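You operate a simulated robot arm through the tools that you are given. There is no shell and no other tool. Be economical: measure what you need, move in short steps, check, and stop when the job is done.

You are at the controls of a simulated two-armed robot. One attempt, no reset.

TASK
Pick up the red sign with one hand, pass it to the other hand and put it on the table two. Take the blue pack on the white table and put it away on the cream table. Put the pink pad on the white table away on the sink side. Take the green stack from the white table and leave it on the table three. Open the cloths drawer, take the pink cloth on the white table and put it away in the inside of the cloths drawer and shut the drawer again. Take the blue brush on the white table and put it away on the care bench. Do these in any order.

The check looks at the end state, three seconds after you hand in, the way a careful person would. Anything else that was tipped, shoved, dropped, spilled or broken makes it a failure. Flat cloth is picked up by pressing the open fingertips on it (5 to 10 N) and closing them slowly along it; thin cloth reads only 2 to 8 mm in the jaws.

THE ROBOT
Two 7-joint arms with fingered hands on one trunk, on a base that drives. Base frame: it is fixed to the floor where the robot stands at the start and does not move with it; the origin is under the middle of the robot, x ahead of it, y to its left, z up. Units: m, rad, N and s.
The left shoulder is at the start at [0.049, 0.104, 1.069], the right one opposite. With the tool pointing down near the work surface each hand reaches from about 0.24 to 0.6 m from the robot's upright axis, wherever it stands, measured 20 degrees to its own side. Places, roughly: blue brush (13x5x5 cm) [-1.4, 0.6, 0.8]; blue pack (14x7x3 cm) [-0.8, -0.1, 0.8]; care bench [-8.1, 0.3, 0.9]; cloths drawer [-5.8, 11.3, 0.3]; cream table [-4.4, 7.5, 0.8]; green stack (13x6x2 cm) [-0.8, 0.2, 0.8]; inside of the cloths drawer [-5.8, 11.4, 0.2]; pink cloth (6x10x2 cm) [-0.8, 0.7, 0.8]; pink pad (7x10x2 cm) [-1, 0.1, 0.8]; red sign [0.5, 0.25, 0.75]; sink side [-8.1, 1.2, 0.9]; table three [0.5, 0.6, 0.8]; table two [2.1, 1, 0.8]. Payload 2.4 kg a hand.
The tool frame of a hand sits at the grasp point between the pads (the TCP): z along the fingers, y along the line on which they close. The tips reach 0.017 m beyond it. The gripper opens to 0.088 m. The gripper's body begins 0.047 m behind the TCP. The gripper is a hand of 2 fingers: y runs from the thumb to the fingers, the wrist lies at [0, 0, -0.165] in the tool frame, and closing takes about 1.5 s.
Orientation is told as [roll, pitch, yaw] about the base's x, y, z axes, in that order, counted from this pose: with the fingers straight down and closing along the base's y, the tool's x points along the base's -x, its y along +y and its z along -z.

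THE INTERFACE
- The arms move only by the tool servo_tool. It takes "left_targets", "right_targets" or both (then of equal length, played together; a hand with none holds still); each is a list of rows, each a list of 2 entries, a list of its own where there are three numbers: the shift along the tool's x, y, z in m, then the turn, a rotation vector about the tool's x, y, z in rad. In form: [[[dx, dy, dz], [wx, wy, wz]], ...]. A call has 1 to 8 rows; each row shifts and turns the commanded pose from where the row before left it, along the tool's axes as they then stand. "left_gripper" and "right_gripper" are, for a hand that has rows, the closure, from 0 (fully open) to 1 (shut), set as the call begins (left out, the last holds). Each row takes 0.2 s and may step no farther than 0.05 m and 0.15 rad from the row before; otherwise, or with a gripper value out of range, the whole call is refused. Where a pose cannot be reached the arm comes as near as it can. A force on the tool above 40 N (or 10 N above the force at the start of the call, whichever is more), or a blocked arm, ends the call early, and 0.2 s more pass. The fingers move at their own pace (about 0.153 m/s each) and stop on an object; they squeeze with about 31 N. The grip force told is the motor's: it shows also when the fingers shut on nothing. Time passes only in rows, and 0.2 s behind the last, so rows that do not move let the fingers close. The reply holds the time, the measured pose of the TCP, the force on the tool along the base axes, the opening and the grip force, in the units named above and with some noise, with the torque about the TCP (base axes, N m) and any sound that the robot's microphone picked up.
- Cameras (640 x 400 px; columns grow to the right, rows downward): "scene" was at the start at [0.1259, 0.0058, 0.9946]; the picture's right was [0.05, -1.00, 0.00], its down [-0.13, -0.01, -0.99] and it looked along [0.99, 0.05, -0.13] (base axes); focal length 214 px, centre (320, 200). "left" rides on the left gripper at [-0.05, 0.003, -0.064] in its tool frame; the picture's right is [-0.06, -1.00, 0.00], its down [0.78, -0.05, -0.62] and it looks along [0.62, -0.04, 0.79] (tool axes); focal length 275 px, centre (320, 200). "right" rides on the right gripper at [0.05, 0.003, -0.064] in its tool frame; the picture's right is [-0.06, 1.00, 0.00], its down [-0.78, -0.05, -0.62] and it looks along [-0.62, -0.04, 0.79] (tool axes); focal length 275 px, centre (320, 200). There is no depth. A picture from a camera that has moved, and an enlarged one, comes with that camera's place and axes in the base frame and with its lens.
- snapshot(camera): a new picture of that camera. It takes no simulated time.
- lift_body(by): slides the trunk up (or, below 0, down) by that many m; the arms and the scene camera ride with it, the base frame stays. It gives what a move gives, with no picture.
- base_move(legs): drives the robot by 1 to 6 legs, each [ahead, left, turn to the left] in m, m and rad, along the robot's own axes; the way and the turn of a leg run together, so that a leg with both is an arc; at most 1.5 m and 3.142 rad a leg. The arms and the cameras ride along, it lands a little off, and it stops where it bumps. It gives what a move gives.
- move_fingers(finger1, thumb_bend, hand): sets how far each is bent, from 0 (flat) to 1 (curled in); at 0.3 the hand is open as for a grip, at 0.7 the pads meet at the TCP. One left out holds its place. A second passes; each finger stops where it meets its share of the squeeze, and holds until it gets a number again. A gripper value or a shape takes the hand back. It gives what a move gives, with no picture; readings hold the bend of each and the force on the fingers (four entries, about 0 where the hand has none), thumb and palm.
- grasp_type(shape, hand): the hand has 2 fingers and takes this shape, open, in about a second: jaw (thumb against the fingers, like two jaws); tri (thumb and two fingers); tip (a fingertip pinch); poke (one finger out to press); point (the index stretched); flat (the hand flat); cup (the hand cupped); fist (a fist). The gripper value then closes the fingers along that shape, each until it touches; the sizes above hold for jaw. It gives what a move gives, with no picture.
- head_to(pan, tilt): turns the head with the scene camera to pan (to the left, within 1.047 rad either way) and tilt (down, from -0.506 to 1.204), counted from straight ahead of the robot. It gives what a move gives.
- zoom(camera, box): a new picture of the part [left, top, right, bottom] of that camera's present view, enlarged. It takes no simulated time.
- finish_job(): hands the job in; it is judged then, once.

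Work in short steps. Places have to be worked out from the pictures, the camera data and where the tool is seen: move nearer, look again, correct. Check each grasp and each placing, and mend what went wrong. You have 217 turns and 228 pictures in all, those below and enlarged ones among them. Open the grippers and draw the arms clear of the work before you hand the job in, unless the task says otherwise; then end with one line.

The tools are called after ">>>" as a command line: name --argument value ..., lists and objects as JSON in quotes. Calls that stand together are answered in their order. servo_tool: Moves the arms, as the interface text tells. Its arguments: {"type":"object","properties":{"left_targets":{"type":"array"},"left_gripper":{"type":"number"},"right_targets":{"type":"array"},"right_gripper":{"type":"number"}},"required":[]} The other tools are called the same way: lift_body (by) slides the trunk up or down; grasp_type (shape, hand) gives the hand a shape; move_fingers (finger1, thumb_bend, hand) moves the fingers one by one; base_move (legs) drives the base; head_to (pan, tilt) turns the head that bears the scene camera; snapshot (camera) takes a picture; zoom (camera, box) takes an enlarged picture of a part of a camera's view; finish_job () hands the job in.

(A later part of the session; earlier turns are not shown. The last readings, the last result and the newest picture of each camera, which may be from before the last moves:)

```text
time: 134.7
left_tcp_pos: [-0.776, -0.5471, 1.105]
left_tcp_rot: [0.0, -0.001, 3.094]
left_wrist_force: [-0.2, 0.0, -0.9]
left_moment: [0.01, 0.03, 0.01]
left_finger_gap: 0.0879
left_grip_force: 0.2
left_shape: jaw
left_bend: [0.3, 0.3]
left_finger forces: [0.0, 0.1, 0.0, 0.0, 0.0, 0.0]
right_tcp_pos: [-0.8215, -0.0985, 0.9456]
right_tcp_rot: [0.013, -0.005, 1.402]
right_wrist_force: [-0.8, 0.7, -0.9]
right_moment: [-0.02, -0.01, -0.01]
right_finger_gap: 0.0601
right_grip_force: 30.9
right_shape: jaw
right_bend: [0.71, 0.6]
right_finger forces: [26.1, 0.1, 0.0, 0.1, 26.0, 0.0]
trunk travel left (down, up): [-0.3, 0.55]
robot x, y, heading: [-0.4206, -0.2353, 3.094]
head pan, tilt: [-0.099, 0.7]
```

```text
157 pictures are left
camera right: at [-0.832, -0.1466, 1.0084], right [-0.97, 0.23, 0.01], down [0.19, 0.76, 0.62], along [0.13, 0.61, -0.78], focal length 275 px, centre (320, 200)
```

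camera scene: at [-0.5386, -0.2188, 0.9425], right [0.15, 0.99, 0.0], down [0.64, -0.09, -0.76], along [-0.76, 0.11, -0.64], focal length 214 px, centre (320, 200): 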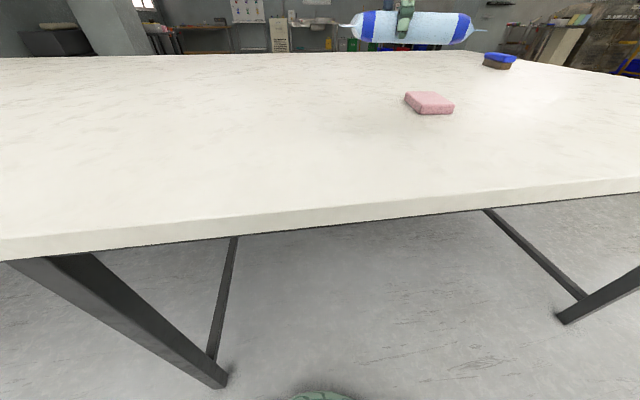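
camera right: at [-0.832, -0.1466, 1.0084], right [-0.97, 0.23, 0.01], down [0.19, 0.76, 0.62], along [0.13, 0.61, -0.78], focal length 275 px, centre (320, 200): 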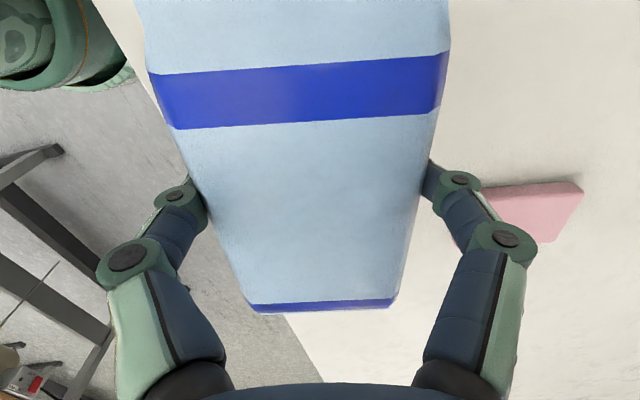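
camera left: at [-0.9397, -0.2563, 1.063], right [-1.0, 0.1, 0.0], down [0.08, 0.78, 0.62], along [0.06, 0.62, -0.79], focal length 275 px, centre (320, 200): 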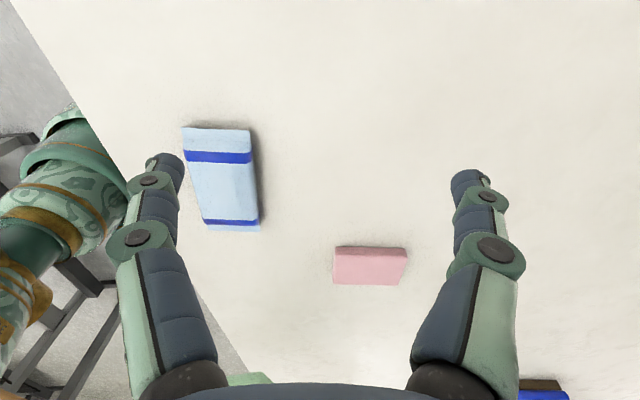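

Pack is held securely. Raise it and slide along the table to the pink cloth (left hand will take it).

>>> servo_tool --right_targets '[[[0, 0, -0.03], [0, 0, 0]], [[0, 0, -0.03], [0, 0, 0]]]'

>>> base_move --legs '[[0, -1.05, 0.04]]'

>>> head_to --pan 0.3 --tilt 0.7

>>> snapshot --camera "scene"

>>> snapshot --camera "left"

```text
time: 135.3
left_tcp_pos: [-0.7773, -0.5471, 1.1062]
left_tcp_rot: [0.001, 0.0, 3.092]
left_wrist_force: [-0.1, 0.2, 0.4]
left_moment: [-0.03, 0.0, 0.06]
left_finger_gap: 0.0882
left_grip_force: 0.1
left_shape: jaw
left_bend: [0.3, 0.3]
left_finger forces: [0.0, 0.1, 0.0, 0.0, 0.0, 0.1]
right_tcp_pos: [-0.8226, -0.0983, 1.0019]
right_tcp_rot: [0.012, -0.005, 1.401]
right_wrist_force: [0.0, 0.7, -1.0]
right_moment: [0.01, -0.05, 0.02]
right_finger_gap: 0.0598
right_grip_force: 31.0
right_shape: jaw
right_bend: [0.71, 0.6]
right_finger forces: [26.2, 0.0, 0.1, 0.0, 26.1, 0.0]
trunk travel left (down, up): [-0.3, 0.55]
robot x, y, heading: [-0.4248, -0.2303, 3.096]
head pan, tilt: [-0.099, 0.7]
```

```text
time: 140.9
left_tcp_pos: [-0.7271, 0.5348, 1.1046]
left_tcp_rot: [0.001, 0.0, 3.103]
left_wrist_force: [-0.2, 0.6, -0.9]
left_moment: [-0.04, 0.0, 0.01]
left_finger_gap: 0.0882
left_grip_force: 0.1
left_shape: jaw
left_bend: [0.3, 0.3]
left_finger forces: [0.1, 0.0, 0.0, 0.0, 0.0, 0.0]
right_tcp_pos: [-0.7768, 0.9831, 1.0018]
right_tcp_rot: [0.014, -0.005, 1.413]
right_wrist_force: [0.8, 0.1, 0.5]
right_moment: [0.01, 0.02, 0.0]
right_finger_gap: 0.06
right_grip_force: 31.2
right_shape: jaw
right_bend: [0.71, 0.6]
right_finger forces: [26.1, 0.0, 0.0, 0.1, 26.1, 0.1]
trunk travel left (down, up): [-0.3, 0.55]
robot x, y, heading: [-0.3754, 0.8516, 3.107]
head pan, tilt: [-0.099, 0.7]
```

```text
time: 141.8
left_tcp_pos: [-0.7274, 0.5336, 1.106]
left_tcp_rot: [0.0, 0.0, 3.101]
left_wrist_force: [-0.5, 0.0, -0.4]
left_moment: [-0.04, 0.03, -0.01]
left_finger_gap: 0.0882
left_grip_force: 0.1
left_shape: jaw
left_bend: [0.3, 0.3]
left_finger forces: [0.1, 0.0, 0.0, 0.0, 0.1, 0.0]
right_tcp_pos: [-0.7765, 0.9833, 1.0007]
right_tcp_rot: [0.012, -0.006, 1.411]
right_wrist_force: [0.3, -0.4, -1.3]
right_moment: [0.02, 0.01, 0.0]
right_finger_gap: 0.0597
right_grip_force: 31.0
right_shape: jaw
right_bend: [0.71, 0.6]
right_finger forces: [26.1, 0.0, 0.0, 0.1, 26.2, 0.0]
trunk travel left (down, up): [-0.3, 0.55]
robot x, y, heading: [-0.375, 0.8503, 3.104]
head pan, tilt: [0.3, 0.7]
```

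```text
156 pictures are left
camera scene: at [-0.4901, 0.8317, 0.9425], right [-0.26, 0.97, 0.0], down [0.62, 0.17, -0.76], along [-0.74, -0.2, -0.64], focal length 214 px, centre (320, 200)
```

scene: 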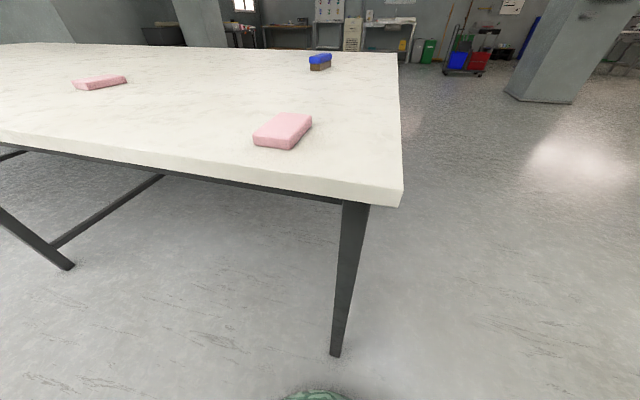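

```text
155 pictures are left
camera left: at [-0.7781, 0.5339, 1.1679], right [-0.02, 1.0, 0.0], down [0.79, 0.02, 0.62], along [0.62, 0.01, -0.79], focal length 275 px, centre (320, 200)
```

left: 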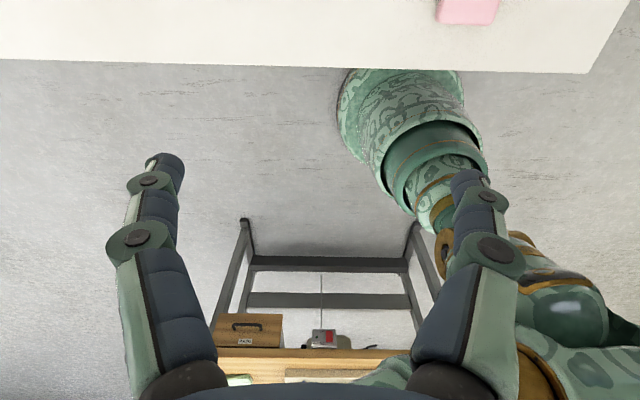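

The cloth lies near the corner at about (-0.785,0.696), 6 cm along y. Bring the left hand over it.

>>> servo_tool --left_targets '[[[-0.013, -0.032, 0.035], [0, 0, 0]], [[-0.013, -0.032, 0.035], [0, 0, 0]], [[-0.013, -0.032, 0.035], [0, 0, 0]], [[-0.013, -0.032, 0.035], [0, 0, 0]], [[-0.013, -0.032, 0.035], [0, 0, 0]], [[0, 0, 0], [0, 0, 0]]]'

>>> snapshot --camera "left"

>>> snapshot --camera "scene"

```text
time: 143.2
left_tcp_pos: [-0.7827, 0.6957, 0.9298]
left_tcp_rot: [-0.001, -0.001, 3.102]
left_wrist_force: [-0.4, -0.1, -0.2]
left_moment: [-0.04, -0.01, -0.02]
left_finger_gap: 0.0879
left_grip_force: 0.0
left_shape: jaw
left_bend: [0.3, 0.3]
left_finger forces: [0.1, 0.0, 0.0, 0.0, 0.0, 0.0]
right_tcp_pos: [-0.7781, 0.9817, 1.0016]
right_tcp_rot: [0.012, -0.004, 1.412]
right_wrist_force: [-1.1, 0.4, -0.4]
right_moment: [-0.01, 0.01, -0.02]
right_finger_gap: 0.0601
right_grip_force: 30.9
right_shape: jaw
right_bend: [0.71, 0.6]
right_finger forces: [26.0, 0.0, 0.0, 0.0, 26.0, 0.0]
trunk travel left (down, up): [-0.3, 0.55]
robot x, y, heading: [-0.3763, 0.854, 3.099]
head pan, tilt: [0.3, 0.7]
```

```text
154 pictures are left
camera left: at [-0.8341, 0.6942, 0.9921], right [-0.02, 1.0, 0.0], down [0.79, 0.02, 0.62], along [0.62, 0.01, -0.79], focal length 275 px, centre (320, 200)
```

left: 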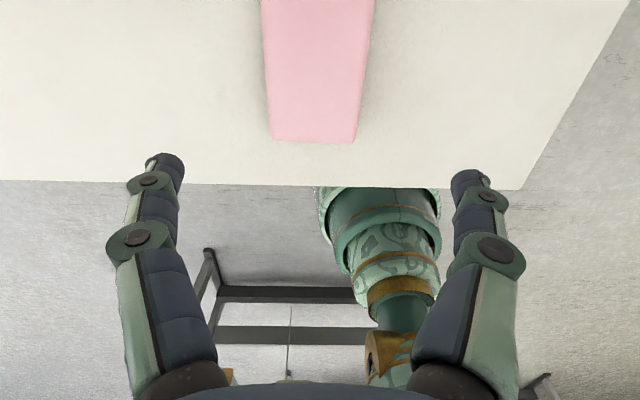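

```text
153 pictures are left
camera scene: at [-0.4901, 0.8318, 0.9425], right [-0.26, 0.97, 0.0], down [0.62, 0.17, -0.76], along [-0.74, -0.2, -0.64], focal length 214 px, centre (320, 200)
```

scene: 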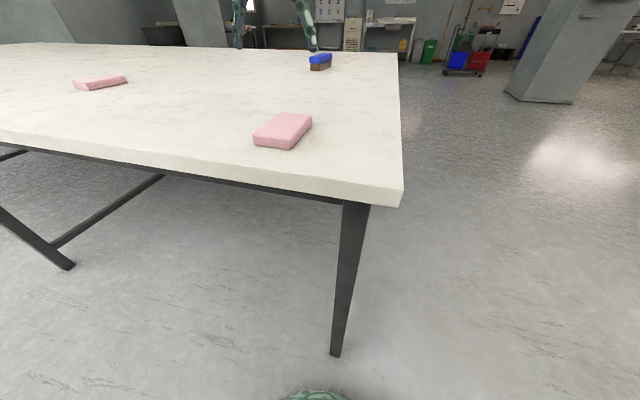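

Aligned; descend to z≈0.818 and close.

>>> servo_tool --left_targets '[[[-0.01, 0.002, 0.04], [0, 0, 0]], [[0, 0, 0.04], [0, 0, 0]], [[0, 0, 0.024], [0, 0, 0]], [[0, 0, 0.007], [0, 0, 0]], [[0, 0, 0], [0, 0, 0]]]'

>>> servo_tool --left_targets '[[[0, 0, 0], [0, 0, 0]], [[0, 0, 0], [0, 0, 0]], [[0, 0, 0], [0, 0, 0]], [[0, 0, 0], [0, 0, 0]], [[0, 0, 0], [0, 0, 0]]]' --left_gripper 1.0

>>> servo_tool --left_targets '[[[0, 0, -0.03], [0, 0, 0]], [[0, 0, -0.045], [0, 0, 0]], [[0, 0, -0.045], [0, 0, 0]], [[0, 0, -0.04], [0, 0, 0]], [[0, 0, 0], [0, 0, 0]]]'

>>> snapshot --camera "left"

>>> snapshot --camera "scene"

```text
time: 144.3
left_tcp_pos: [-0.7958, 0.6954, 0.8198]
left_tcp_rot: [0.0, 0.002, 3.102]
left_wrist_force: [0.3, 0.4, 0.3]
left_moment: [0.0, -0.02, -0.01]
left_finger_gap: 0.0881
left_grip_force: 0.1
left_shape: jaw
left_bend: [0.3, 0.3]
left_finger forces: [0.0, 0.0, 0.0, 0.0, 0.0, 0.1]
right_tcp_pos: [-0.7774, 0.9836, 1.0019]
right_tcp_rot: [0.013, -0.005, 1.412]
right_wrist_force: [-0.1, -0.2, -0.7]
right_moment: [-0.03, 0.02, 0.0]
right_finger_gap: 0.0598
right_grip_force: 31.2
right_shape: jaw
right_bend: [0.71, 0.6]
right_finger forces: [26.1, 0.0, 0.0, 0.0, 26.2, 0.1]
trunk travel left (down, up): [-0.3, 0.55]
robot x, y, heading: [-0.3761, 0.8498, 3.102]
head pan, tilt: [0.3, 0.7]
```

```text
time: 145.6
left_tcp_pos: [-0.7968, 0.6954, 0.8187]
left_tcp_rot: [0.0, 0.001, 3.102]
left_wrist_force: [0.1, -0.1, 0.6]
left_moment: [0.03, -0.02, 0.01]
left_finger_gap: 0.0546
left_grip_force: 30.8
left_shape: jaw
left_bend: [0.72, 0.65]
left_finger forces: [26.3, 0.0, 0.0, 0.1, 26.3, 0.1]
right_tcp_pos: [-0.7769, 0.9835, 1.001]
right_tcp_rot: [0.013, -0.005, 1.412]
right_wrist_force: [-0.6, 0.8, 1.2]
right_moment: [0.01, 0.01, 0.0]
right_finger_gap: 0.0598
right_grip_force: 31.0
right_shape: jaw
right_bend: [0.71, 0.6]
right_finger forces: [26.2, 0.1, 0.0, 0.0, 26.1, 0.1]
trunk travel left (down, up): [-0.3, 0.55]
robot x, y, heading: [-0.3748, 0.8526, 3.101]
head pan, tilt: [0.3, 0.7]
```

```text
time: 146.8
left_tcp_pos: [-0.7972, 0.696, 0.9805]
left_tcp_rot: [0.001, 0.001, 3.103]
left_wrist_force: [-0.6, -0.2, 0.4]
left_moment: [-0.02, -0.01, 0.02]
left_finger_gap: 0.0544
left_grip_force: 30.5
left_shape: jaw
left_bend: [0.72, 0.65]
left_finger forces: [26.4, 0.0, 0.0, 0.1, 26.4, 0.0]
right_tcp_pos: [-0.7763, 0.9831, 1.0016]
right_tcp_rot: [0.013, -0.003, 1.41]
right_wrist_force: [0.9, 0.6, 0.1]
right_moment: [0.02, -0.02, 0.02]
right_finger_gap: 0.06
right_grip_force: 30.7
right_shape: jaw
right_bend: [0.71, 0.6]
right_finger forces: [26.1, 0.0, 0.0, 0.0, 26.1, 0.0]
trunk travel left (down, up): [-0.3, 0.55]
robot x, y, heading: [-0.3715, 0.854, 3.102]
head pan, tilt: [0.3, 0.7]
```

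```text
152 pictures are left
camera left: at [-0.8485, 0.6949, 1.0434], right [-0.02, 1.0, 0.0], down [0.79, 0.02, 0.62], along [0.62, 0.01, -0.79], focal length 275 px, centre (320, 200)
```

left: 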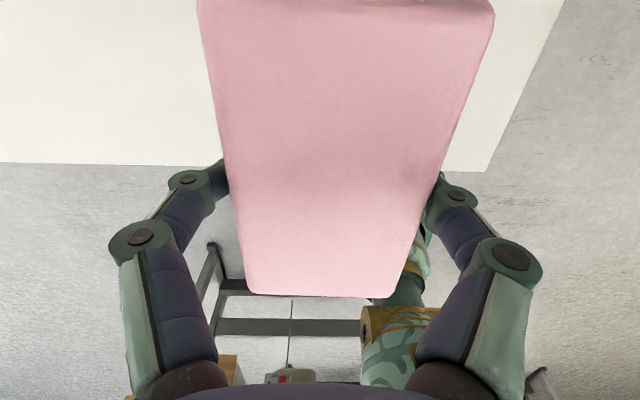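

```text
151 pictures are left
camera scene: at [-0.49, 0.8317, 0.9425], right [-0.26, 0.97, 0.0], down [0.62, 0.17, -0.76], along [-0.74, -0.2, -0.64], focal length 214 px, centre (320, 200)
```

scene: 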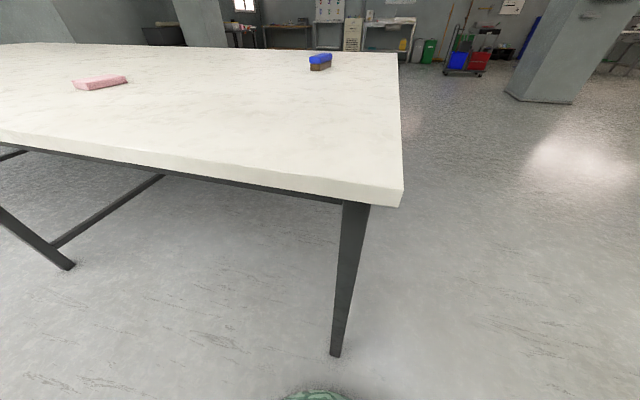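

Both items held. Back off, turn right to face +y and look along the way to the cream table.

>>> base_move --legs '[[-0.2, -0.3, 0], [0, 0, -1.0]]'

>>> head_to --pan 0.0 --tilt 0.1

>>> snapshot --camera "scene"

```text
time: 151.6
left_tcp_pos: [-0.5298, 1.413, 0.9811]
left_tcp_rot: [0.002, 0.001, 2.112]
left_wrist_force: [-0.6, -0.5, 0.0]
left_moment: [0.01, 0.02, 0.03]
left_finger_gap: 0.0545
left_grip_force: 31.3
left_shape: jaw
left_bend: [0.72, 0.65]
left_finger forces: [26.4, 0.0, 0.1, 0.1, 26.4, 0.0]
right_tcp_pos: [-0.278, 1.554, 1.0009]
right_tcp_rot: [0.013, -0.006, 0.423]
right_wrist_force: [-0.2, 0.2, -0.1]
right_moment: [0.0, 0.02, -0.02]
right_finger_gap: 0.0598
right_grip_force: 31.3
right_shape: jaw
right_bend: [0.72, 0.6]
right_finger forces: [26.1, 0.1, 0.1, 0.0, 26.0, 0.0]
trunk travel left (down, up): [-0.3, 0.55]
robot x, y, heading: [-0.1663, 1.1484, 2.118]
head pan, tilt: [0.3, 0.7]
```

```text
time: 152.6
left_tcp_pos: [-0.5296, 1.4133, 0.9802]
left_tcp_rot: [0.001, 0.0, 2.114]
left_wrist_force: [-0.6, -0.1, -0.2]
left_moment: [-0.02, 0.01, 0.0]
left_finger_gap: 0.0548
left_grip_force: 31.4
left_shape: jaw
left_bend: [0.72, 0.65]
left_finger forces: [26.4, 0.1, 0.0, 0.0, 26.4, 0.0]
right_tcp_pos: [-0.2783, 1.5537, 1.0013]
right_tcp_rot: [0.012, -0.004, 0.422]
right_wrist_force: [1.1, -0.2, -0.5]
right_moment: [0.0, -0.01, 0.0]
right_finger_gap: 0.0597
right_grip_force: 30.8
right_shape: jaw
right_bend: [0.72, 0.6]
right_finger forces: [26.0, 0.0, 0.1, 0.0, 26.0, 0.0]
trunk travel left (down, up): [-0.3, 0.55]
robot x, y, heading: [-0.1653, 1.1474, 2.111]
head pan, tilt: [0.0, 0.099]
```

```text
150 pictures are left
camera scene: at [-0.2313, 1.2537, 0.9972], right [0.86, 0.52, 0.0], down [0.05, -0.09, -0.99], along [-0.52, 0.85, -0.1], focal length 214 px, centre (320, 200)
```

scene: 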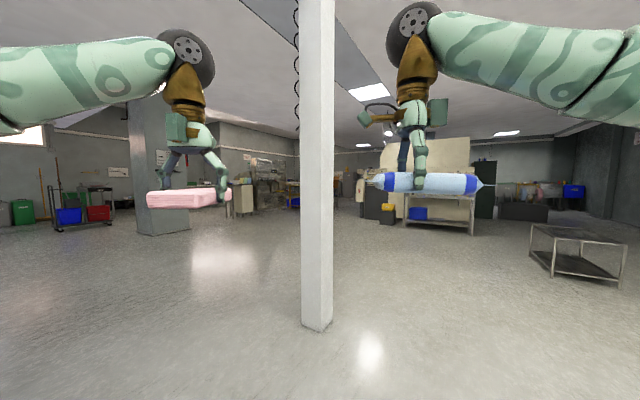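

A slim white pillar stands ahead at about (-0.95,2.42). I pass it on its left.

>>> base_move --legs '[[0, 0, 0.42], [1.3, 0, 0], [0.7, 0, 0], [0, 0, -0.5]]'

>>> snapshot --camera "scene"

```text
time: 165.2
left_tcp_pos: [-2.1004, 2.6329, 0.9799]
left_tcp_rot: [0.001, -0.002, 1.976]
left_wrist_force: [-0.5, 0.3, -0.1]
left_moment: [-0.03, -0.01, -0.02]
left_finger_gap: 0.0544
left_grip_force: 30.8
left_shape: jaw
left_bend: [0.73, 0.65]
left_finger forces: [26.4, 0.1, 0.0, 0.0, 26.4, 0.1]
right_tcp_pos: [-1.8326, 2.7379, 1.001]
right_tcp_rot: [0.012, -0.005, 0.286]
right_wrist_force: [-0.2, 0.2, 0.5]
right_moment: [-0.01, 0.0, 0.01]
right_finger_gap: 0.0596
right_grip_force: 30.8
right_shape: jaw
right_bend: [0.72, 0.6]
right_finger forces: [26.0, 0.1, 0.0, 0.0, 26.0, 0.0]
trunk travel left (down, up): [-0.3, 0.55]
robot x, y, heading: [-1.7782, 2.3174, 1.975]
head pan, tilt: [0.0, 0.099]
```

```text
149 pictures are left
camera scene: at [-1.8274, 2.4336, 0.9973], right [0.92, 0.4, 0.0], down [0.04, -0.09, -0.99], along [-0.39, 0.91, -0.1], focal length 214 px, centre (320, 200)
```

scene: 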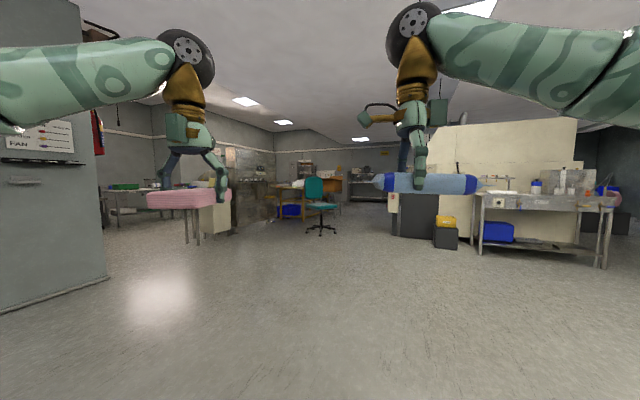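

>>> zoom --camera "scene" --box '[230, 140, 400, 250]'

```text
3.64 times, centred on (315, 195) of scene
camera zoom: at [-1.8274, 2.4336, 0.9973], right [0.92, 0.4, 0.0], down [0.04, -0.09, -0.99], along [-0.39, 0.91, -0.1], focal length 780 px, centre (338, 218)
```

zoom: 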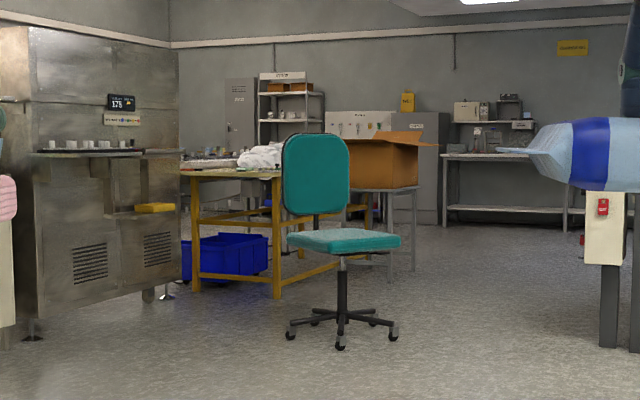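

The cream table (yellow legs) has its near corner at about (-4.1,6.8); a chair stands at (-3.4,6.05). I approach via (-4.0,5.1).

>>> base_move --legs '[[0, 0, 0.26], [1.5, 0, 0], [1.5, 0, 0], [0.5, 0, 0], [0, 0, -0.66]]'

>>> head_to --pan 0.0 --tilt 0.25

>>> snapshot --camera "scene"

```text
time: 184.8
left_tcp_pos: [-4.0801, 5.4747, 0.9798]
left_tcp_rot: [0.0, -0.002, 1.599]
left_wrist_force: [-0.3, 0.1, 0.0]
left_moment: [0.0, -0.02, -0.02]
left_finger_gap: 0.0544
left_grip_force: 31.1
left_shape: jaw
left_bend: [0.73, 0.65]
left_finger forces: [26.6, 0.0, 0.0, 0.0, 26.4, 0.0]
right_tcp_pos: [-3.7918, 5.4737, 1.0012]
right_tcp_rot: [0.012, -0.006, -0.093]
right_wrist_force: [0.1, -0.3, 1.1]
right_moment: [-0.01, -0.04, -0.03]
right_finger_gap: 0.0589
right_grip_force: 31.3
right_shape: jaw
right_bend: [0.72, 0.6]
right_finger forces: [26.0, 0.0, 0.0, 0.0, 26.0, 0.0]
trunk travel left (down, up): [-0.3, 0.55]
robot x, y, heading: [-3.8952, 5.0655, 1.594]
head pan, tilt: [0.0, 0.099]
```

```text
time: 185.4
left_tcp_pos: [-4.0794, 5.475, 0.9805]
left_tcp_rot: [0.0, -0.002, 1.598]
left_wrist_force: [-0.4, -0.3, 0.4]
left_moment: [-0.01, 0.01, 0.01]
left_finger_gap: 0.0544
left_grip_force: 31.2
left_shape: jaw
left_bend: [0.73, 0.65]
left_finger forces: [26.5, 0.1, 0.1, 0.0, 26.5, 0.0]
right_tcp_pos: [-3.7918, 5.4745, 1.001]
right_tcp_rot: [0.011, -0.006, -0.092]
right_wrist_force: [0.0, 0.2, 0.3]
right_moment: [0.02, 0.01, 0.01]
right_finger_gap: 0.0594
right_grip_force: 31.7
right_shape: jaw
right_bend: [0.72, 0.6]
right_finger forces: [25.9, 0.0, 0.0, 0.0, 26.0, 0.1]
trunk travel left (down, up): [-0.3, 0.55]
robot x, y, heading: [-3.8914, 5.0658, 1.598]
head pan, tilt: [0.0, 0.25]
```

```text
147 pictures are left
camera scene: at [-3.8986, 5.192, 0.9834], right [1.0, 0.03, 0.0], down [0.01, -0.25, -0.97], along [-0.03, 0.97, -0.25], focal length 214 px, centre (320, 200)
```

scene: 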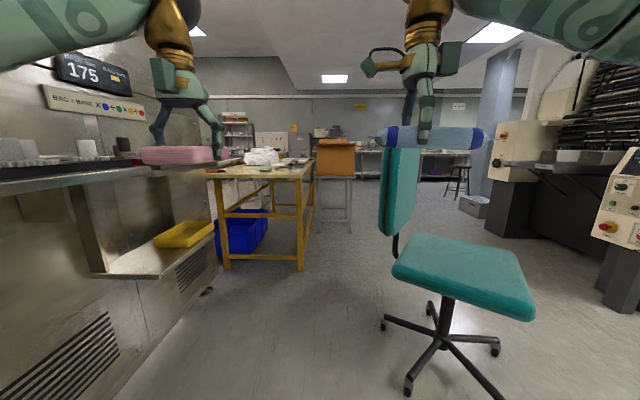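

>>> zoom --camera "scene" --box '[195, 120, 395, 245]'

```text
3.20 times, centred on (295, 182) of scene
camera zoom: at [-3.8986, 5.192, 0.9834], right [1.0, 0.03, 0.0], down [0.01, -0.25, -0.97], along [-0.03, 0.97, -0.25], focal length 686 px, centre (400, 256)
```

zoom: 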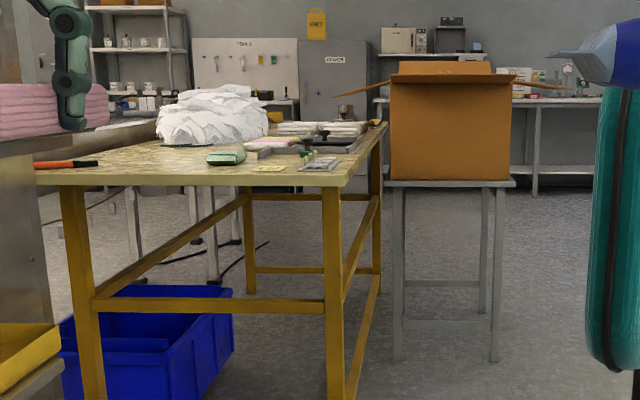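

Between shelf and chair it's too narrow. I go around the chair on the right and reach the table from its +x side.

>>> base_move --legs '[[-0.3, 0, 0], [0, -1.32, -0.03], [1.2, 0, 0], [0.95, 0, 0], [0, 0, 1.57]]'

>>> snapshot --camera "scene"

```text
time: 207.9
left_tcp_pos: [-3.0517, 6.8545, 0.9803]
left_tcp_rot: [0.001, 0.0, 3.093]
left_wrist_force: [-0.2, 0.1, -0.7]
left_moment: [0.04, -0.01, 0.01]
left_finger_gap: 0.0544
left_grip_force: 31.0
left_shape: jaw
left_bend: [0.73, 0.65]
left_finger forces: [26.5, 0.0, 0.0, 0.0, 26.5, 0.0]
right_tcp_pos: [-3.0281, 7.1407, 1.0012]
right_tcp_rot: [0.011, -0.004, 1.401]
right_wrist_force: [0.5, -0.3, 0.2]
right_moment: [0.01, -0.02, 0.0]
right_finger_gap: 0.059
right_grip_force: 30.9
right_shape: jaw
right_bend: [0.72, 0.6]
right_finger forces: [25.9, 0.1, 0.0, 0.0, 25.8, 0.1]
trunk travel left (down, up): [-0.3, 0.55]
robot x, y, heading: [-2.6269, 7.0018, 3.096]
head pan, tilt: [0.0, 0.25]
```

```text
145 pictures are left
camera scene: at [-2.7533, 7.0128, 0.9834], right [0.05, 1.0, 0.0], down [0.25, -0.01, -0.97], along [-0.97, 0.05, -0.25], focal length 214 px, centre (320, 200)
```

scene: 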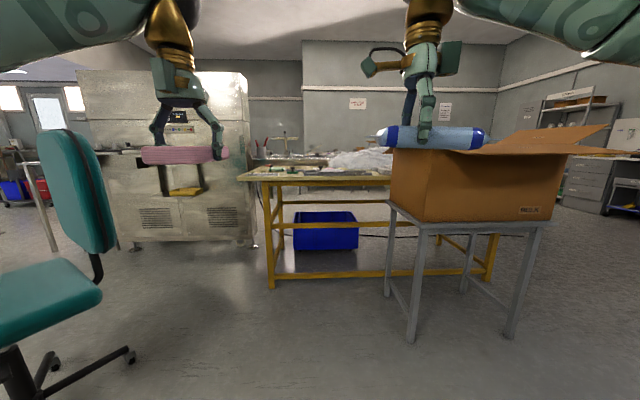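

>>> base_move --legs '[[0, 0.08, 0.045], [0.95, 0, 0]]'

>>> head_to --pan 0.0 --tilt 0.55

>>> snapshot --camera "scene"

```text
time: 213.6
left_tcp_pos: [-4.0199, 6.7748, 0.9807]
left_tcp_rot: [-0.001, 0.0, 3.122]
left_wrist_force: [-0.5, 0.4, -0.6]
left_moment: [0.02, 0.02, 0.0]
left_finger_gap: 0.0544
left_grip_force: 31.0
left_shape: jaw
left_bend: [0.73, 0.65]
left_finger forces: [26.5, 0.0, 0.0, 0.2, 26.5, 0.0]
right_tcp_pos: [-4.0048, 7.0621, 1.002]
right_tcp_rot: [0.012, -0.005, 1.431]
right_wrist_force: [-0.3, -0.1, -0.7]
right_moment: [-0.04, 0.02, -0.02]
right_finger_gap: 0.059
right_grip_force: 30.6
right_shape: jaw
right_bend: [0.72, 0.6]
right_finger forces: [25.8, 0.1, 0.0, 0.0, 25.8, 0.0]
trunk travel left (down, up): [-0.3, 0.55]
robot x, y, heading: [-3.5999, 6.9387, 3.126]
head pan, tilt: [0.0, 0.25]
```

```text
time: 214.4
left_tcp_pos: [-4.0173, 6.7746, 0.9797]
left_tcp_rot: [0.001, 0.001, 3.123]
left_wrist_force: [-0.5, 1.0, -0.3]
left_moment: [0.02, -0.01, -0.01]
left_finger_gap: 0.0544
left_grip_force: 30.6
left_shape: jaw
left_bend: [0.73, 0.65]
left_finger forces: [26.5, 0.1, 0.0, 0.0, 26.5, 0.1]
right_tcp_pos: [-4.0045, 7.0618, 1.0008]
right_tcp_rot: [0.012, -0.005, 1.431]
right_wrist_force: [-0.1, -0.6, 0.0]
right_moment: [-0.02, -0.03, 0.03]
right_finger_gap: 0.0588
right_grip_force: 31.3
right_shape: jaw
right_bend: [0.72, 0.6]
right_finger forces: [25.8, 0.0, 0.1, 0.1, 25.8, 0.1]
trunk travel left (down, up): [-0.3, 0.55]
robot x, y, heading: [-3.5994, 6.9408, 3.126]
head pan, tilt: [0.0, 0.55]
```

```text
144 pictures are left
camera scene: at [-3.7227, 6.9417, 0.9557], right [0.02, 1.0, 0.0], down [0.52, -0.01, -0.85], along [-0.85, 0.02, -0.52], focal length 214 px, centre (320, 200)
```

scene: 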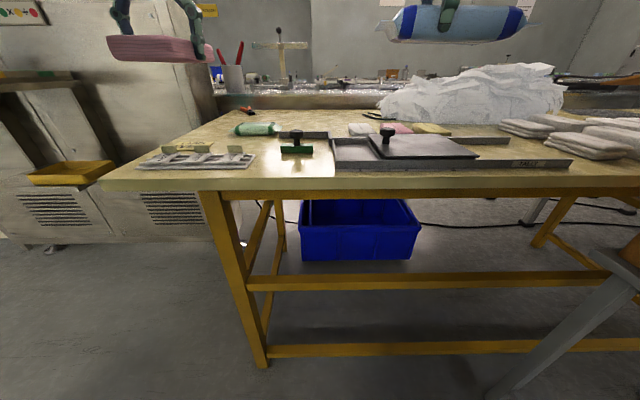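

>>> zoom --camera "scene" --box '[100, 90, 360, 200]'

```text
2.46 times, centred on (230, 145) of scene
camera zoom: at [-3.7227, 6.9417, 0.9557], right [0.02, 1.0, 0.0], down [0.52, -0.01, -0.85], along [-0.85, 0.02, -0.52], focal length 528 px, centre (542, 335)
```

zoom: 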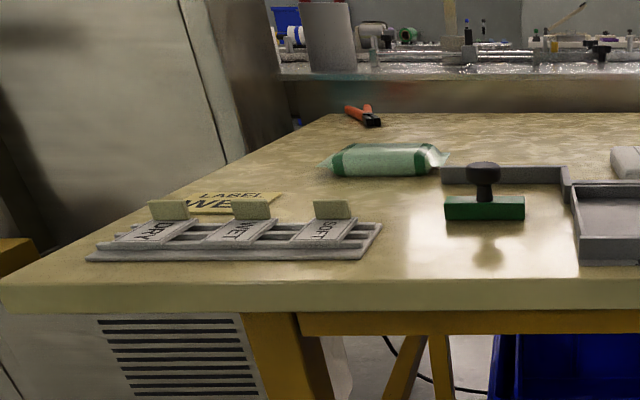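

The cream table is busy. A free patch lies behind the label rack, left of the stamp: centre about (-4.26, 6.775). Move the left hand aside, shift the base nearer, and look from the right hand.

>>> servo_tool --left_targets '[[[0.02, 0.033, -0.01], [0, 0, 0]], [[0.02, 0.033, -0.01], [0, 0, 0]], [[0.02, 0.033, -0.01], [0, 0, 0]], [[0.02, 0.033, 0], [0, 0, 0]]]'

>>> base_move --legs '[[0.14, 0, 0], [0, 0.1, 0]]'

>>> servo_tool --right_targets '[[[0.04, 0.01, 0], [0, 0, -0.07]], [[0.04, 0.01, 0], [0, 0, -0.07]], [[0, 0, 0], [0, 0, 0]]]'

>>> snapshot --camera "scene"

>>> snapshot --camera "right"

```text
time: 215.4
left_tcp_pos: [-3.9414, 6.6396, 1.0114]
left_tcp_rot: [0.001, 0.001, 3.121]
left_wrist_force: [-0.5, 0.3, -0.1]
left_moment: [0.0, -0.01, 0.02]
left_finger_gap: 0.0542
left_grip_force: 31.7
left_shape: jaw
left_bend: [0.73, 0.65]
left_finger forces: [26.4, 0.0, 0.0, 0.1, 26.4, 0.0]
right_tcp_pos: [-4.0042, 7.0613, 1.0011]
right_tcp_rot: [0.012, -0.008, 1.429]
right_wrist_force: [-0.8, -0.2, -0.7]
right_moment: [0.01, -0.01, 0.01]
right_finger_gap: 0.0589
right_grip_force: 30.9
right_shape: jaw
right_bend: [0.72, 0.6]
right_finger forces: [25.8, 0.1, 0.1, 0.0, 25.9, 0.0]
trunk travel left (down, up): [-0.3, 0.55]
robot x, y, heading: [-3.5999, 6.9375, 3.124]
head pan, tilt: [0.0, 0.55]
```

```text
time: 217.4
left_tcp_pos: [-4.0775, 6.5409, 1.0115]
left_tcp_rot: [-0.002, -0.001, 3.123]
left_wrist_force: [-0.5, -0.4, -0.5]
left_moment: [0.01, 0.0, 0.0]
left_finger_gap: 0.0544
left_grip_force: 30.9
left_shape: jaw
left_bend: [0.73, 0.65]
left_finger forces: [26.4, 0.1, 0.1, 0.0, 26.5, 0.0]
right_tcp_pos: [-4.1419, 6.9625, 1.0015]
right_tcp_rot: [0.01, -0.006, 1.432]
right_wrist_force: [0.1, 1.3, -0.2]
right_moment: [0.03, 0.0, 0.0]
right_finger_gap: 0.0586
right_grip_force: 30.4
right_shape: jaw
right_bend: [0.72, 0.6]
right_finger forces: [25.8, 0.0, 0.1, 0.1, 25.9, 0.0]
trunk travel left (down, up): [-0.3, 0.55]
robot x, y, heading: [-3.7338, 6.8426, 3.126]
head pan, tilt: [0.0, 0.55]
```

```text
time: 218.2
left_tcp_pos: [-4.0777, 6.5415, 1.0099]
left_tcp_rot: [0.001, 0.0, 3.125]
left_wrist_force: [0.3, 0.6, -0.4]
left_moment: [-0.01, 0.05, 0.03]
left_finger_gap: 0.0542
left_grip_force: 31.0
left_shape: jaw
left_bend: [0.73, 0.65]
left_finger forces: [26.5, 0.1, 0.1, 0.0, 26.5, 0.1]
right_tcp_pos: [-4.1672, 6.8831, 1.0018]
right_tcp_rot: [0.013, -0.006, 1.574]
right_wrist_force: [0.3, -0.3, -0.4]
right_moment: [0.03, 0.0, 0.0]
right_finger_gap: 0.0586
right_grip_force: 31.4
right_shape: jaw
right_bend: [0.72, 0.6]
right_finger forces: [25.8, 0.0, 0.1, 0.0, 25.9, 0.1]
trunk travel left (down, up): [-0.3, 0.55]
robot x, y, heading: [-3.7362, 6.8402, 3.127]
head pan, tilt: [0.0, 0.55]
```

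```text
142 pictures are left
camera scene: at [-3.8598, 6.8436, 0.9557], right [0.02, 1.0, 0.0], down [0.52, -0.01, -0.85], along [-0.85, 0.01, -0.52], focal length 214 px, centre (320, 200)
```

scene: 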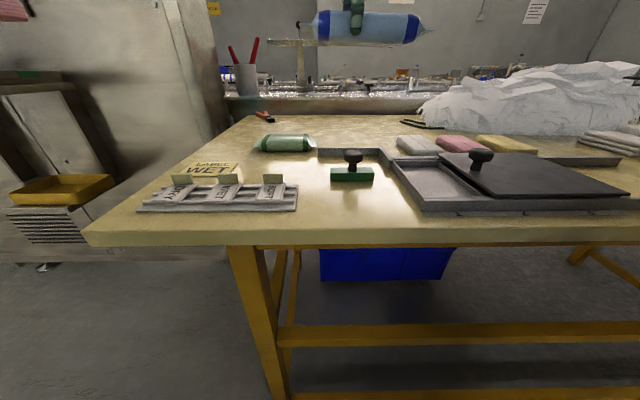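

```text
141 pictures are left
camera right: at [-4.1694, 6.8333, 1.0636], right [-1.0, 0.06, 0.01], down [0.05, 0.78, 0.62], along [0.03, 0.62, -0.78], focal length 275 px, centre (320, 200)
```

right: 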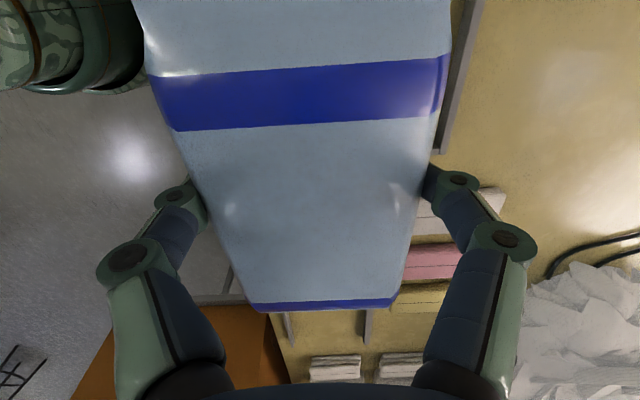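

The spot between rack, label card, stamp and green pack fits. Move over it and lower part way.

>>> servo_tool --right_targets '[[[0.0403, 0.0277, 0], [0, 0, 0]], [[0.0403, 0.0277, 0], [0, 0, 0]], [[0.0403, 0.0277, 0], [0, 0, 0]], [[0, 0, 0.045], [0, 0, 0]], [[0, 0, 0.045], [0, 0, 0]], [[0, 0, 0], [0, 0, 0]]]'

>>> snapshot --camera "scene"

>>> snapshot --camera "right"

```text
time: 219.6
left_tcp_pos: [-4.0784, 6.5413, 1.0107]
left_tcp_rot: [-0.001, -0.002, 3.124]
left_wrist_force: [-0.2, 0.9, -0.6]
left_moment: [0.03, 0.02, 0.01]
left_finger_gap: 0.0544
left_grip_force: 30.6
left_shape: jaw
left_bend: [0.73, 0.65]
left_finger forces: [26.5, 0.1, 0.1, 0.0, 26.5, 0.0]
right_tcp_pos: [-4.2416, 6.7798, 0.9098]
right_tcp_rot: [0.013, -0.007, 1.575]
right_wrist_force: [-0.1, -0.2, 0.5]
right_moment: [0.03, 0.02, 0.04]
right_finger_gap: 0.0578
right_grip_force: 30.9
right_shape: jaw
right_bend: [0.73, 0.6]
right_finger forces: [25.8, 0.0, 0.0, 0.0, 25.7, 0.1]
right hand out of reach, approached as far as the arm can: row 3
trunk travel left (down, up): [-0.3, 0.55]
robot x, y, heading: [-3.7346, 6.8377, 3.123]
head pan, tilt: [0.0, 0.55]
```

```text
140 pictures are left
camera scene: at [-3.8598, 6.8437, 0.9557], right [0.02, 1.0, 0.0], down [0.52, -0.01, -0.85], along [-0.85, 0.01, -0.52], focal length 214 px, centre (320, 200)
```

scene: 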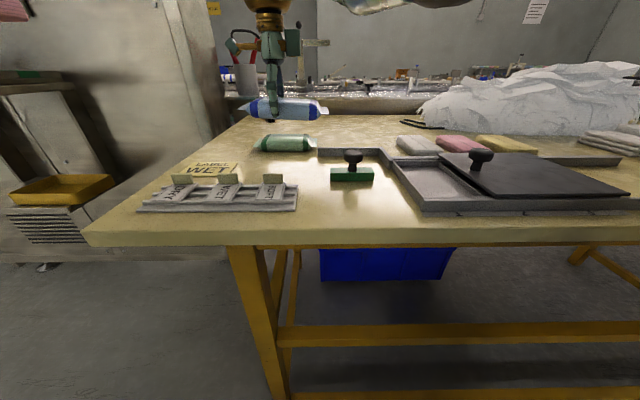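

```text
139 pictures are left
camera right: at [-4.2437, 6.7318, 0.9727], right [-1.0, 0.06, 0.01], down [0.05, 0.78, 0.62], along [0.03, 0.62, -0.78], focal length 275 px, centre (320, 200)
```

right: 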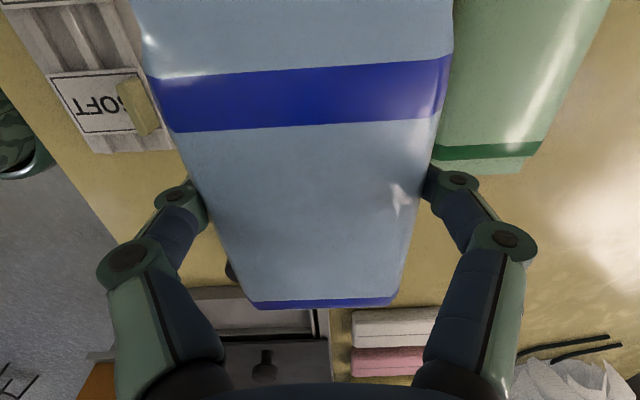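

The arm hit its reach limit 2 cm short in y; shift the base a little left instead.

>>> base_move --legs '[[0.01, 0.025, 0]]'

>>> zoom --camera "scene" --box '[180, 80, 400, 220]'

```text
time: 220.4
left_tcp_pos: [-4.0877, 6.517, 1.01]
left_tcp_rot: [0.0, 0.001, 3.124]
left_wrist_force: [-0.2, 0.0, 0.6]
left_moment: [-0.01, 0.02, -0.01]
left_finger_gap: 0.0542
left_grip_force: 31.0
left_shape: jaw
left_bend: [0.73, 0.65]
left_finger forces: [26.5, 0.1, 0.0, 0.0, 26.5, 0.0]
right_tcp_pos: [-4.2523, 6.7564, 0.9096]
right_tcp_rot: [0.012, -0.007, 1.574]
right_wrist_force: [-0.7, 0.4, -1.1]
right_moment: [0.0, -0.01, -0.02]
right_finger_gap: 0.0582
right_grip_force: 31.2
right_shape: jaw
right_bend: [0.73, 0.6]
right_finger forces: [25.7, 0.0, 0.0, 0.1, 25.8, 0.0]
trunk travel left (down, up): [-0.3, 0.55]
robot x, y, heading: [-3.7453, 6.8139, 3.128]
head pan, tilt: [0.0, 0.55]
```

```text
2.86 times, centred on (290, 150) of scene
camera zoom: at [-3.87, 6.8193, 0.9556], right [0.02, 1.0, 0.0], down [0.52, -0.01, -0.85], along [-0.85, 0.01, -0.52], focal length 613 px, centre (406, 343)
```

zoom: 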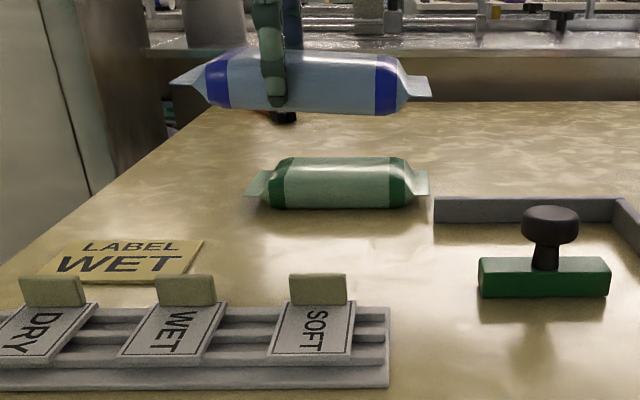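

Pack now spans y 6.70–6.85, x −4.22..−4.29: clear on all sides. Lower it.

>>> servo_tool --right_targets '[[[0, 0, 0.04], [0, 0, 0]], [[0, 0, 0.03], [0, 0, 0]], [[0, 0, 0.008], [0, 0, 0]], [[0, 0, 0], [0, 0, 0]]]'

>>> zoom --camera "scene" --box '[180, 80, 400, 220]'

```text
time: 221.4
left_tcp_pos: [-4.0878, 6.5162, 1.0109]
left_tcp_rot: [0.0, 0.001, 3.125]
left_wrist_force: [-0.2, -0.1, -0.4]
left_moment: [-0.03, 0.02, 0.0]
left_finger_gap: 0.054
left_grip_force: 31.3
left_shape: jaw
left_bend: [0.73, 0.65]
left_finger forces: [26.5, 0.0, 0.0, 0.0, 26.5, 0.0]
right_tcp_pos: [-4.2522, 6.7577, 0.8312]
right_tcp_rot: [0.014, -0.007, 1.576]
right_wrist_force: [-0.4, -0.6, -0.5]
right_moment: [0.0, 0.0, -0.02]
right_finger_gap: 0.0581
right_grip_force: 31.4
right_shape: jaw
right_bend: [0.73, 0.6]
right_finger forces: [25.7, 0.0, 0.1, 0.0, 25.7, 0.0]
trunk travel left (down, up): [-0.3, 0.55]
robot x, y, heading: [-3.7471, 6.8181, 3.13]
head pan, tilt: [0.0, 0.55]
```

```text
2.86 times, centred on (290, 150) of scene
camera zoom: at [-3.8699, 6.8194, 0.9557], right [0.02, 1.0, 0.0], down [0.52, -0.01, -0.85], along [-0.85, 0.01, -0.52], focal length 613 px, centre (406, 343)
```

zoom: 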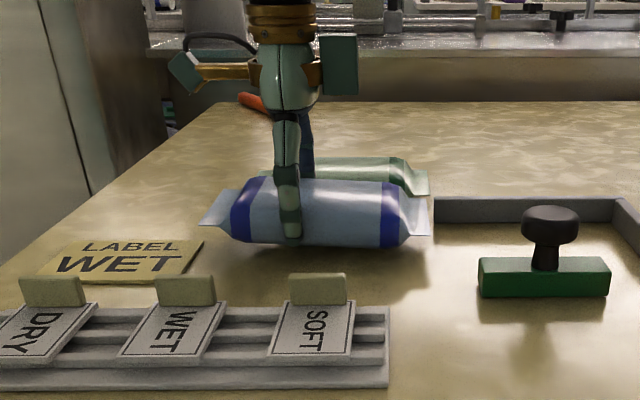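

>>> servo_tool --right_targets '[[[0, 0, 0.004], [0, 0, 0]], [[0, 0, 0.004], [0, 0, 0]], [[0, 0, 0], [0, 0, 0]]]'

>>> servo_tool --right_targets '[[[0, 0, 0.004], [0, 0, 0]], [[0, 0, 0], [0, 0, 0]]]'

>>> servo_tool --right_targets '[[[0, 0, 0.003], [0, 0, 0]], [[0, 0, 0], [0, 0, 0]]]'

```text
time: 222.2
left_tcp_pos: [-4.0885, 6.5165, 1.0113]
left_tcp_rot: [0.001, 0.001, 3.127]
left_wrist_force: [-0.1, 0.6, 0.6]
left_moment: [-0.01, -0.01, 0.02]
left_finger_gap: 0.0544
left_grip_force: 31.1
left_shape: jaw
left_bend: [0.73, 0.65]
left_finger forces: [26.5, 0.0, 0.0, 0.1, 26.5, 0.0]
right_tcp_pos: [-4.2532, 6.757, 0.8231]
right_tcp_rot: [0.01, -0.008, 1.576]
right_wrist_force: [0.3, 0.8, -0.1]
right_moment: [0.0, -0.01, -0.01]
right_finger_gap: 0.0579
right_grip_force: 30.8
right_shape: jaw
right_bend: [0.73, 0.6]
right_finger forces: [25.8, 0.0, 0.1, 0.0, 25.7, 0.0]
trunk travel left (down, up): [-0.3, 0.55]
robot x, y, heading: [-3.7492, 6.815, 3.127]
head pan, tilt: [0.0, 0.55]
```

```text
time: 222.8
left_tcp_pos: [-4.0879, 6.5165, 1.0108]
left_tcp_rot: [0.002, 0.002, 3.126]
left_wrist_force: [0.2, 0.6, -0.7]
left_moment: [-0.02, 0.01, 0.02]
left_finger_gap: 0.0542
left_grip_force: 31.0
left_shape: jaw
left_bend: [0.73, 0.65]
left_finger forces: [26.5, 0.0, 0.0, 0.1, 26.5, 0.1]
right_tcp_pos: [-4.2532, 6.7576, 0.8208]
right_tcp_rot: [0.012, -0.007, 1.574]
right_wrist_force: [-1.1, 1.0, 3.5]
right_moment: [-0.01, -0.09, -0.04]
right_finger_gap: 0.0577
right_grip_force: 31.0
right_shape: jaw
right_bend: [0.73, 0.6]
right_finger forces: [26.1, 0.1, 0.0, 0.0, 25.6, 0.1]
trunk travel left (down, up): [-0.3, 0.55]
robot x, y, heading: [-3.7478, 6.8155, 3.128]
head pan, tilt: [0.0, 0.55]
```

```text
time: 223.4
left_tcp_pos: [-4.0876, 6.5172, 1.0113]
left_tcp_rot: [-0.001, -0.001, 3.126]
left_wrist_force: [-0.6, -0.3, 0.1]
left_moment: [0.02, -0.01, -0.01]
left_finger_gap: 0.0539
left_grip_force: 31.3
left_shape: jaw
left_bend: [0.73, 0.65]
left_finger forces: [26.5, 0.1, 0.0, 0.1, 26.5, 0.0]
right_tcp_pos: [-4.2526, 6.7569, 0.8174]
right_tcp_rot: [0.015, -0.007, 1.574]
right_wrist_force: [-0.7, 0.0, 16.2]
right_moment: [0.04, -0.13, 0.01]
right_finger_gap: 0.0564
right_grip_force: 31.0
right_shape: jaw
right_bend: [0.74, 0.64]
right_finger forces: [26.9, 0.1, 0.0, 0.1, 25.8, 0.0]
trunk travel left (down, up): [-0.3, 0.55]
robot x, y, heading: [-3.7433, 6.8187, 3.125]
head pan, tilt: [0.0, 0.55]
```

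On the table. Release, letting the hand rise slightly as it opens.

>>> servo_tool --right_targets '[[[0, 0, -0.003], [0, 0, 0]], [[0, 0, 0], [0, 0, 0]], [[0, 0, 0], [0, 0, 0]], [[0, 0, -0.03], [0, 0, 0]], [[0, 0, -0.045], [0, 0, 0]], [[0, 0, -0.045], [0, 0, 0]], [[0, 0, -0.045], [0, 0, 0]], [[0, 0, 0], [0, 0, 0]]]' --right_gripper 0.0

>>> zoom --camera "scene" --box '[180, 80, 400, 220]'

```text
time: 225.2
left_tcp_pos: [-4.0868, 6.5162, 1.0114]
left_tcp_rot: [0.0, 0.0, 3.126]
left_wrist_force: [-0.9, -0.5, 0.2]
left_moment: [-0.01, -0.02, -0.02]
left_finger_gap: 0.0542
left_grip_force: 31.4
left_shape: jaw
left_bend: [0.73, 0.65]
left_finger forces: [26.5, 0.0, 0.1, 0.1, 26.5, 0.1]
right_tcp_pos: [-4.2479, 6.7548, 0.9835]
right_tcp_rot: [0.013, -0.007, 1.573]
right_wrist_force: [-0.8, -0.3, 0.3]
right_moment: [0.04, 0.01, 0.01]
right_finger_gap: 0.0881
right_grip_force: 0.0
right_shape: jaw
right_bend: [0.3, 0.3]
right_finger forces: [0.0, 0.0, 0.0, 0.0, 0.0, 0.1]
trunk travel left (down, up): [-0.3, 0.55]
robot x, y, heading: [-3.7469, 6.8164, 3.128]
head pan, tilt: [0.0, 0.55]
```

```text
2.86 times, centred on (290, 150) of scene
camera zoom: at [-3.8699, 6.8194, 0.9556], right [0.02, 1.0, 0.0], down [0.52, -0.01, -0.85], along [-0.85, 0.01, -0.52], focal length 613 px, centre (406, 343)
```

zoom: 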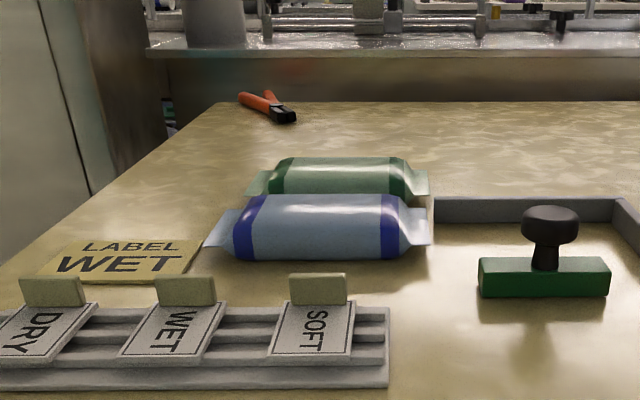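

Blue pack is placed cleanly. Back off, turn to +y and look for the cloths drawer at (-5.8,11.3).

>>> base_move --legs '[[-0.9, 0, 0], [0, 0, -1.55]]'

>>> head_to --pan 0.4 --tilt 0.2

>>> snapshot --camera "scene"

```text
time: 234.0
left_tcp_pos: [-3.1128, 7.1504, 1.0106]
left_tcp_rot: [0.001, 0.001, 1.529]
left_wrist_force: [0.2, 0.2, -0.4]
left_moment: [-0.02, -0.02, -0.01]
left_finger_gap: 0.054
left_grip_force: 31.1
left_shape: jaw
left_bend: [0.73, 0.65]
left_finger forces: [26.3, 0.0, 0.1, 0.0, 26.3, 0.1]
right_tcp_pos: [-2.871, 7.3042, 0.9832]
right_tcp_rot: [0.012, -0.006, -0.022]
right_wrist_force: [0.6, -0.8, 0.8]
right_moment: [0.02, 0.02, 0.02]
right_finger_gap: 0.0879
right_grip_force: 0.2
right_shape: jaw
right_bend: [0.3, 0.3]
right_finger forces: [0.0, 0.1, 0.1, 0.0, 0.0, 0.0]
trunk travel left (down, up): [-0.3, 0.55]
robot x, y, heading: [-2.8236, 6.8069, 1.529]
head pan, tilt: [0.0, 0.55]
```

```text
time: 234.8
left_tcp_pos: [-3.1136, 7.1498, 1.0113]
left_tcp_rot: [-0.001, 0.001, 1.529]
left_wrist_force: [-0.6, 0.1, 0.2]
left_moment: [0.0, 0.0, 0.01]
left_finger_gap: 0.0539
left_grip_force: 31.1
left_shape: jaw
left_bend: [0.73, 0.65]
left_finger forces: [26.3, 0.0, 0.0, 0.1, 26.2, 0.1]
right_tcp_pos: [-2.8699, 7.3035, 0.9821]
right_tcp_rot: [0.012, -0.007, -0.023]
right_wrist_force: [0.5, 0.1, 1.2]
right_moment: [-0.01, -0.01, 0.0]
right_finger_gap: 0.0876
right_grip_force: 0.1
right_shape: jaw
right_bend: [0.3, 0.3]
right_finger forces: [0.0, 0.0, 0.0, 0.0, 0.0, 0.0]
trunk travel left (down, up): [-0.3, 0.55]
robot x, y, heading: [-2.8233, 6.801, 1.529]
head pan, tilt: [0.4, 0.201]
```

```text
135 pictures are left
camera scene: at [-2.8528, 6.9231, 0.9879], right [0.94, 0.35, 0.0], down [0.07, -0.19, -0.98], along [-0.34, 0.92, -0.2], focal length 214 px, centre (320, 200)
```

scene: 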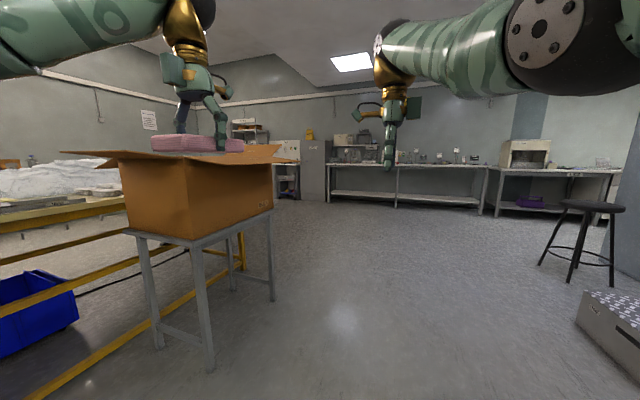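

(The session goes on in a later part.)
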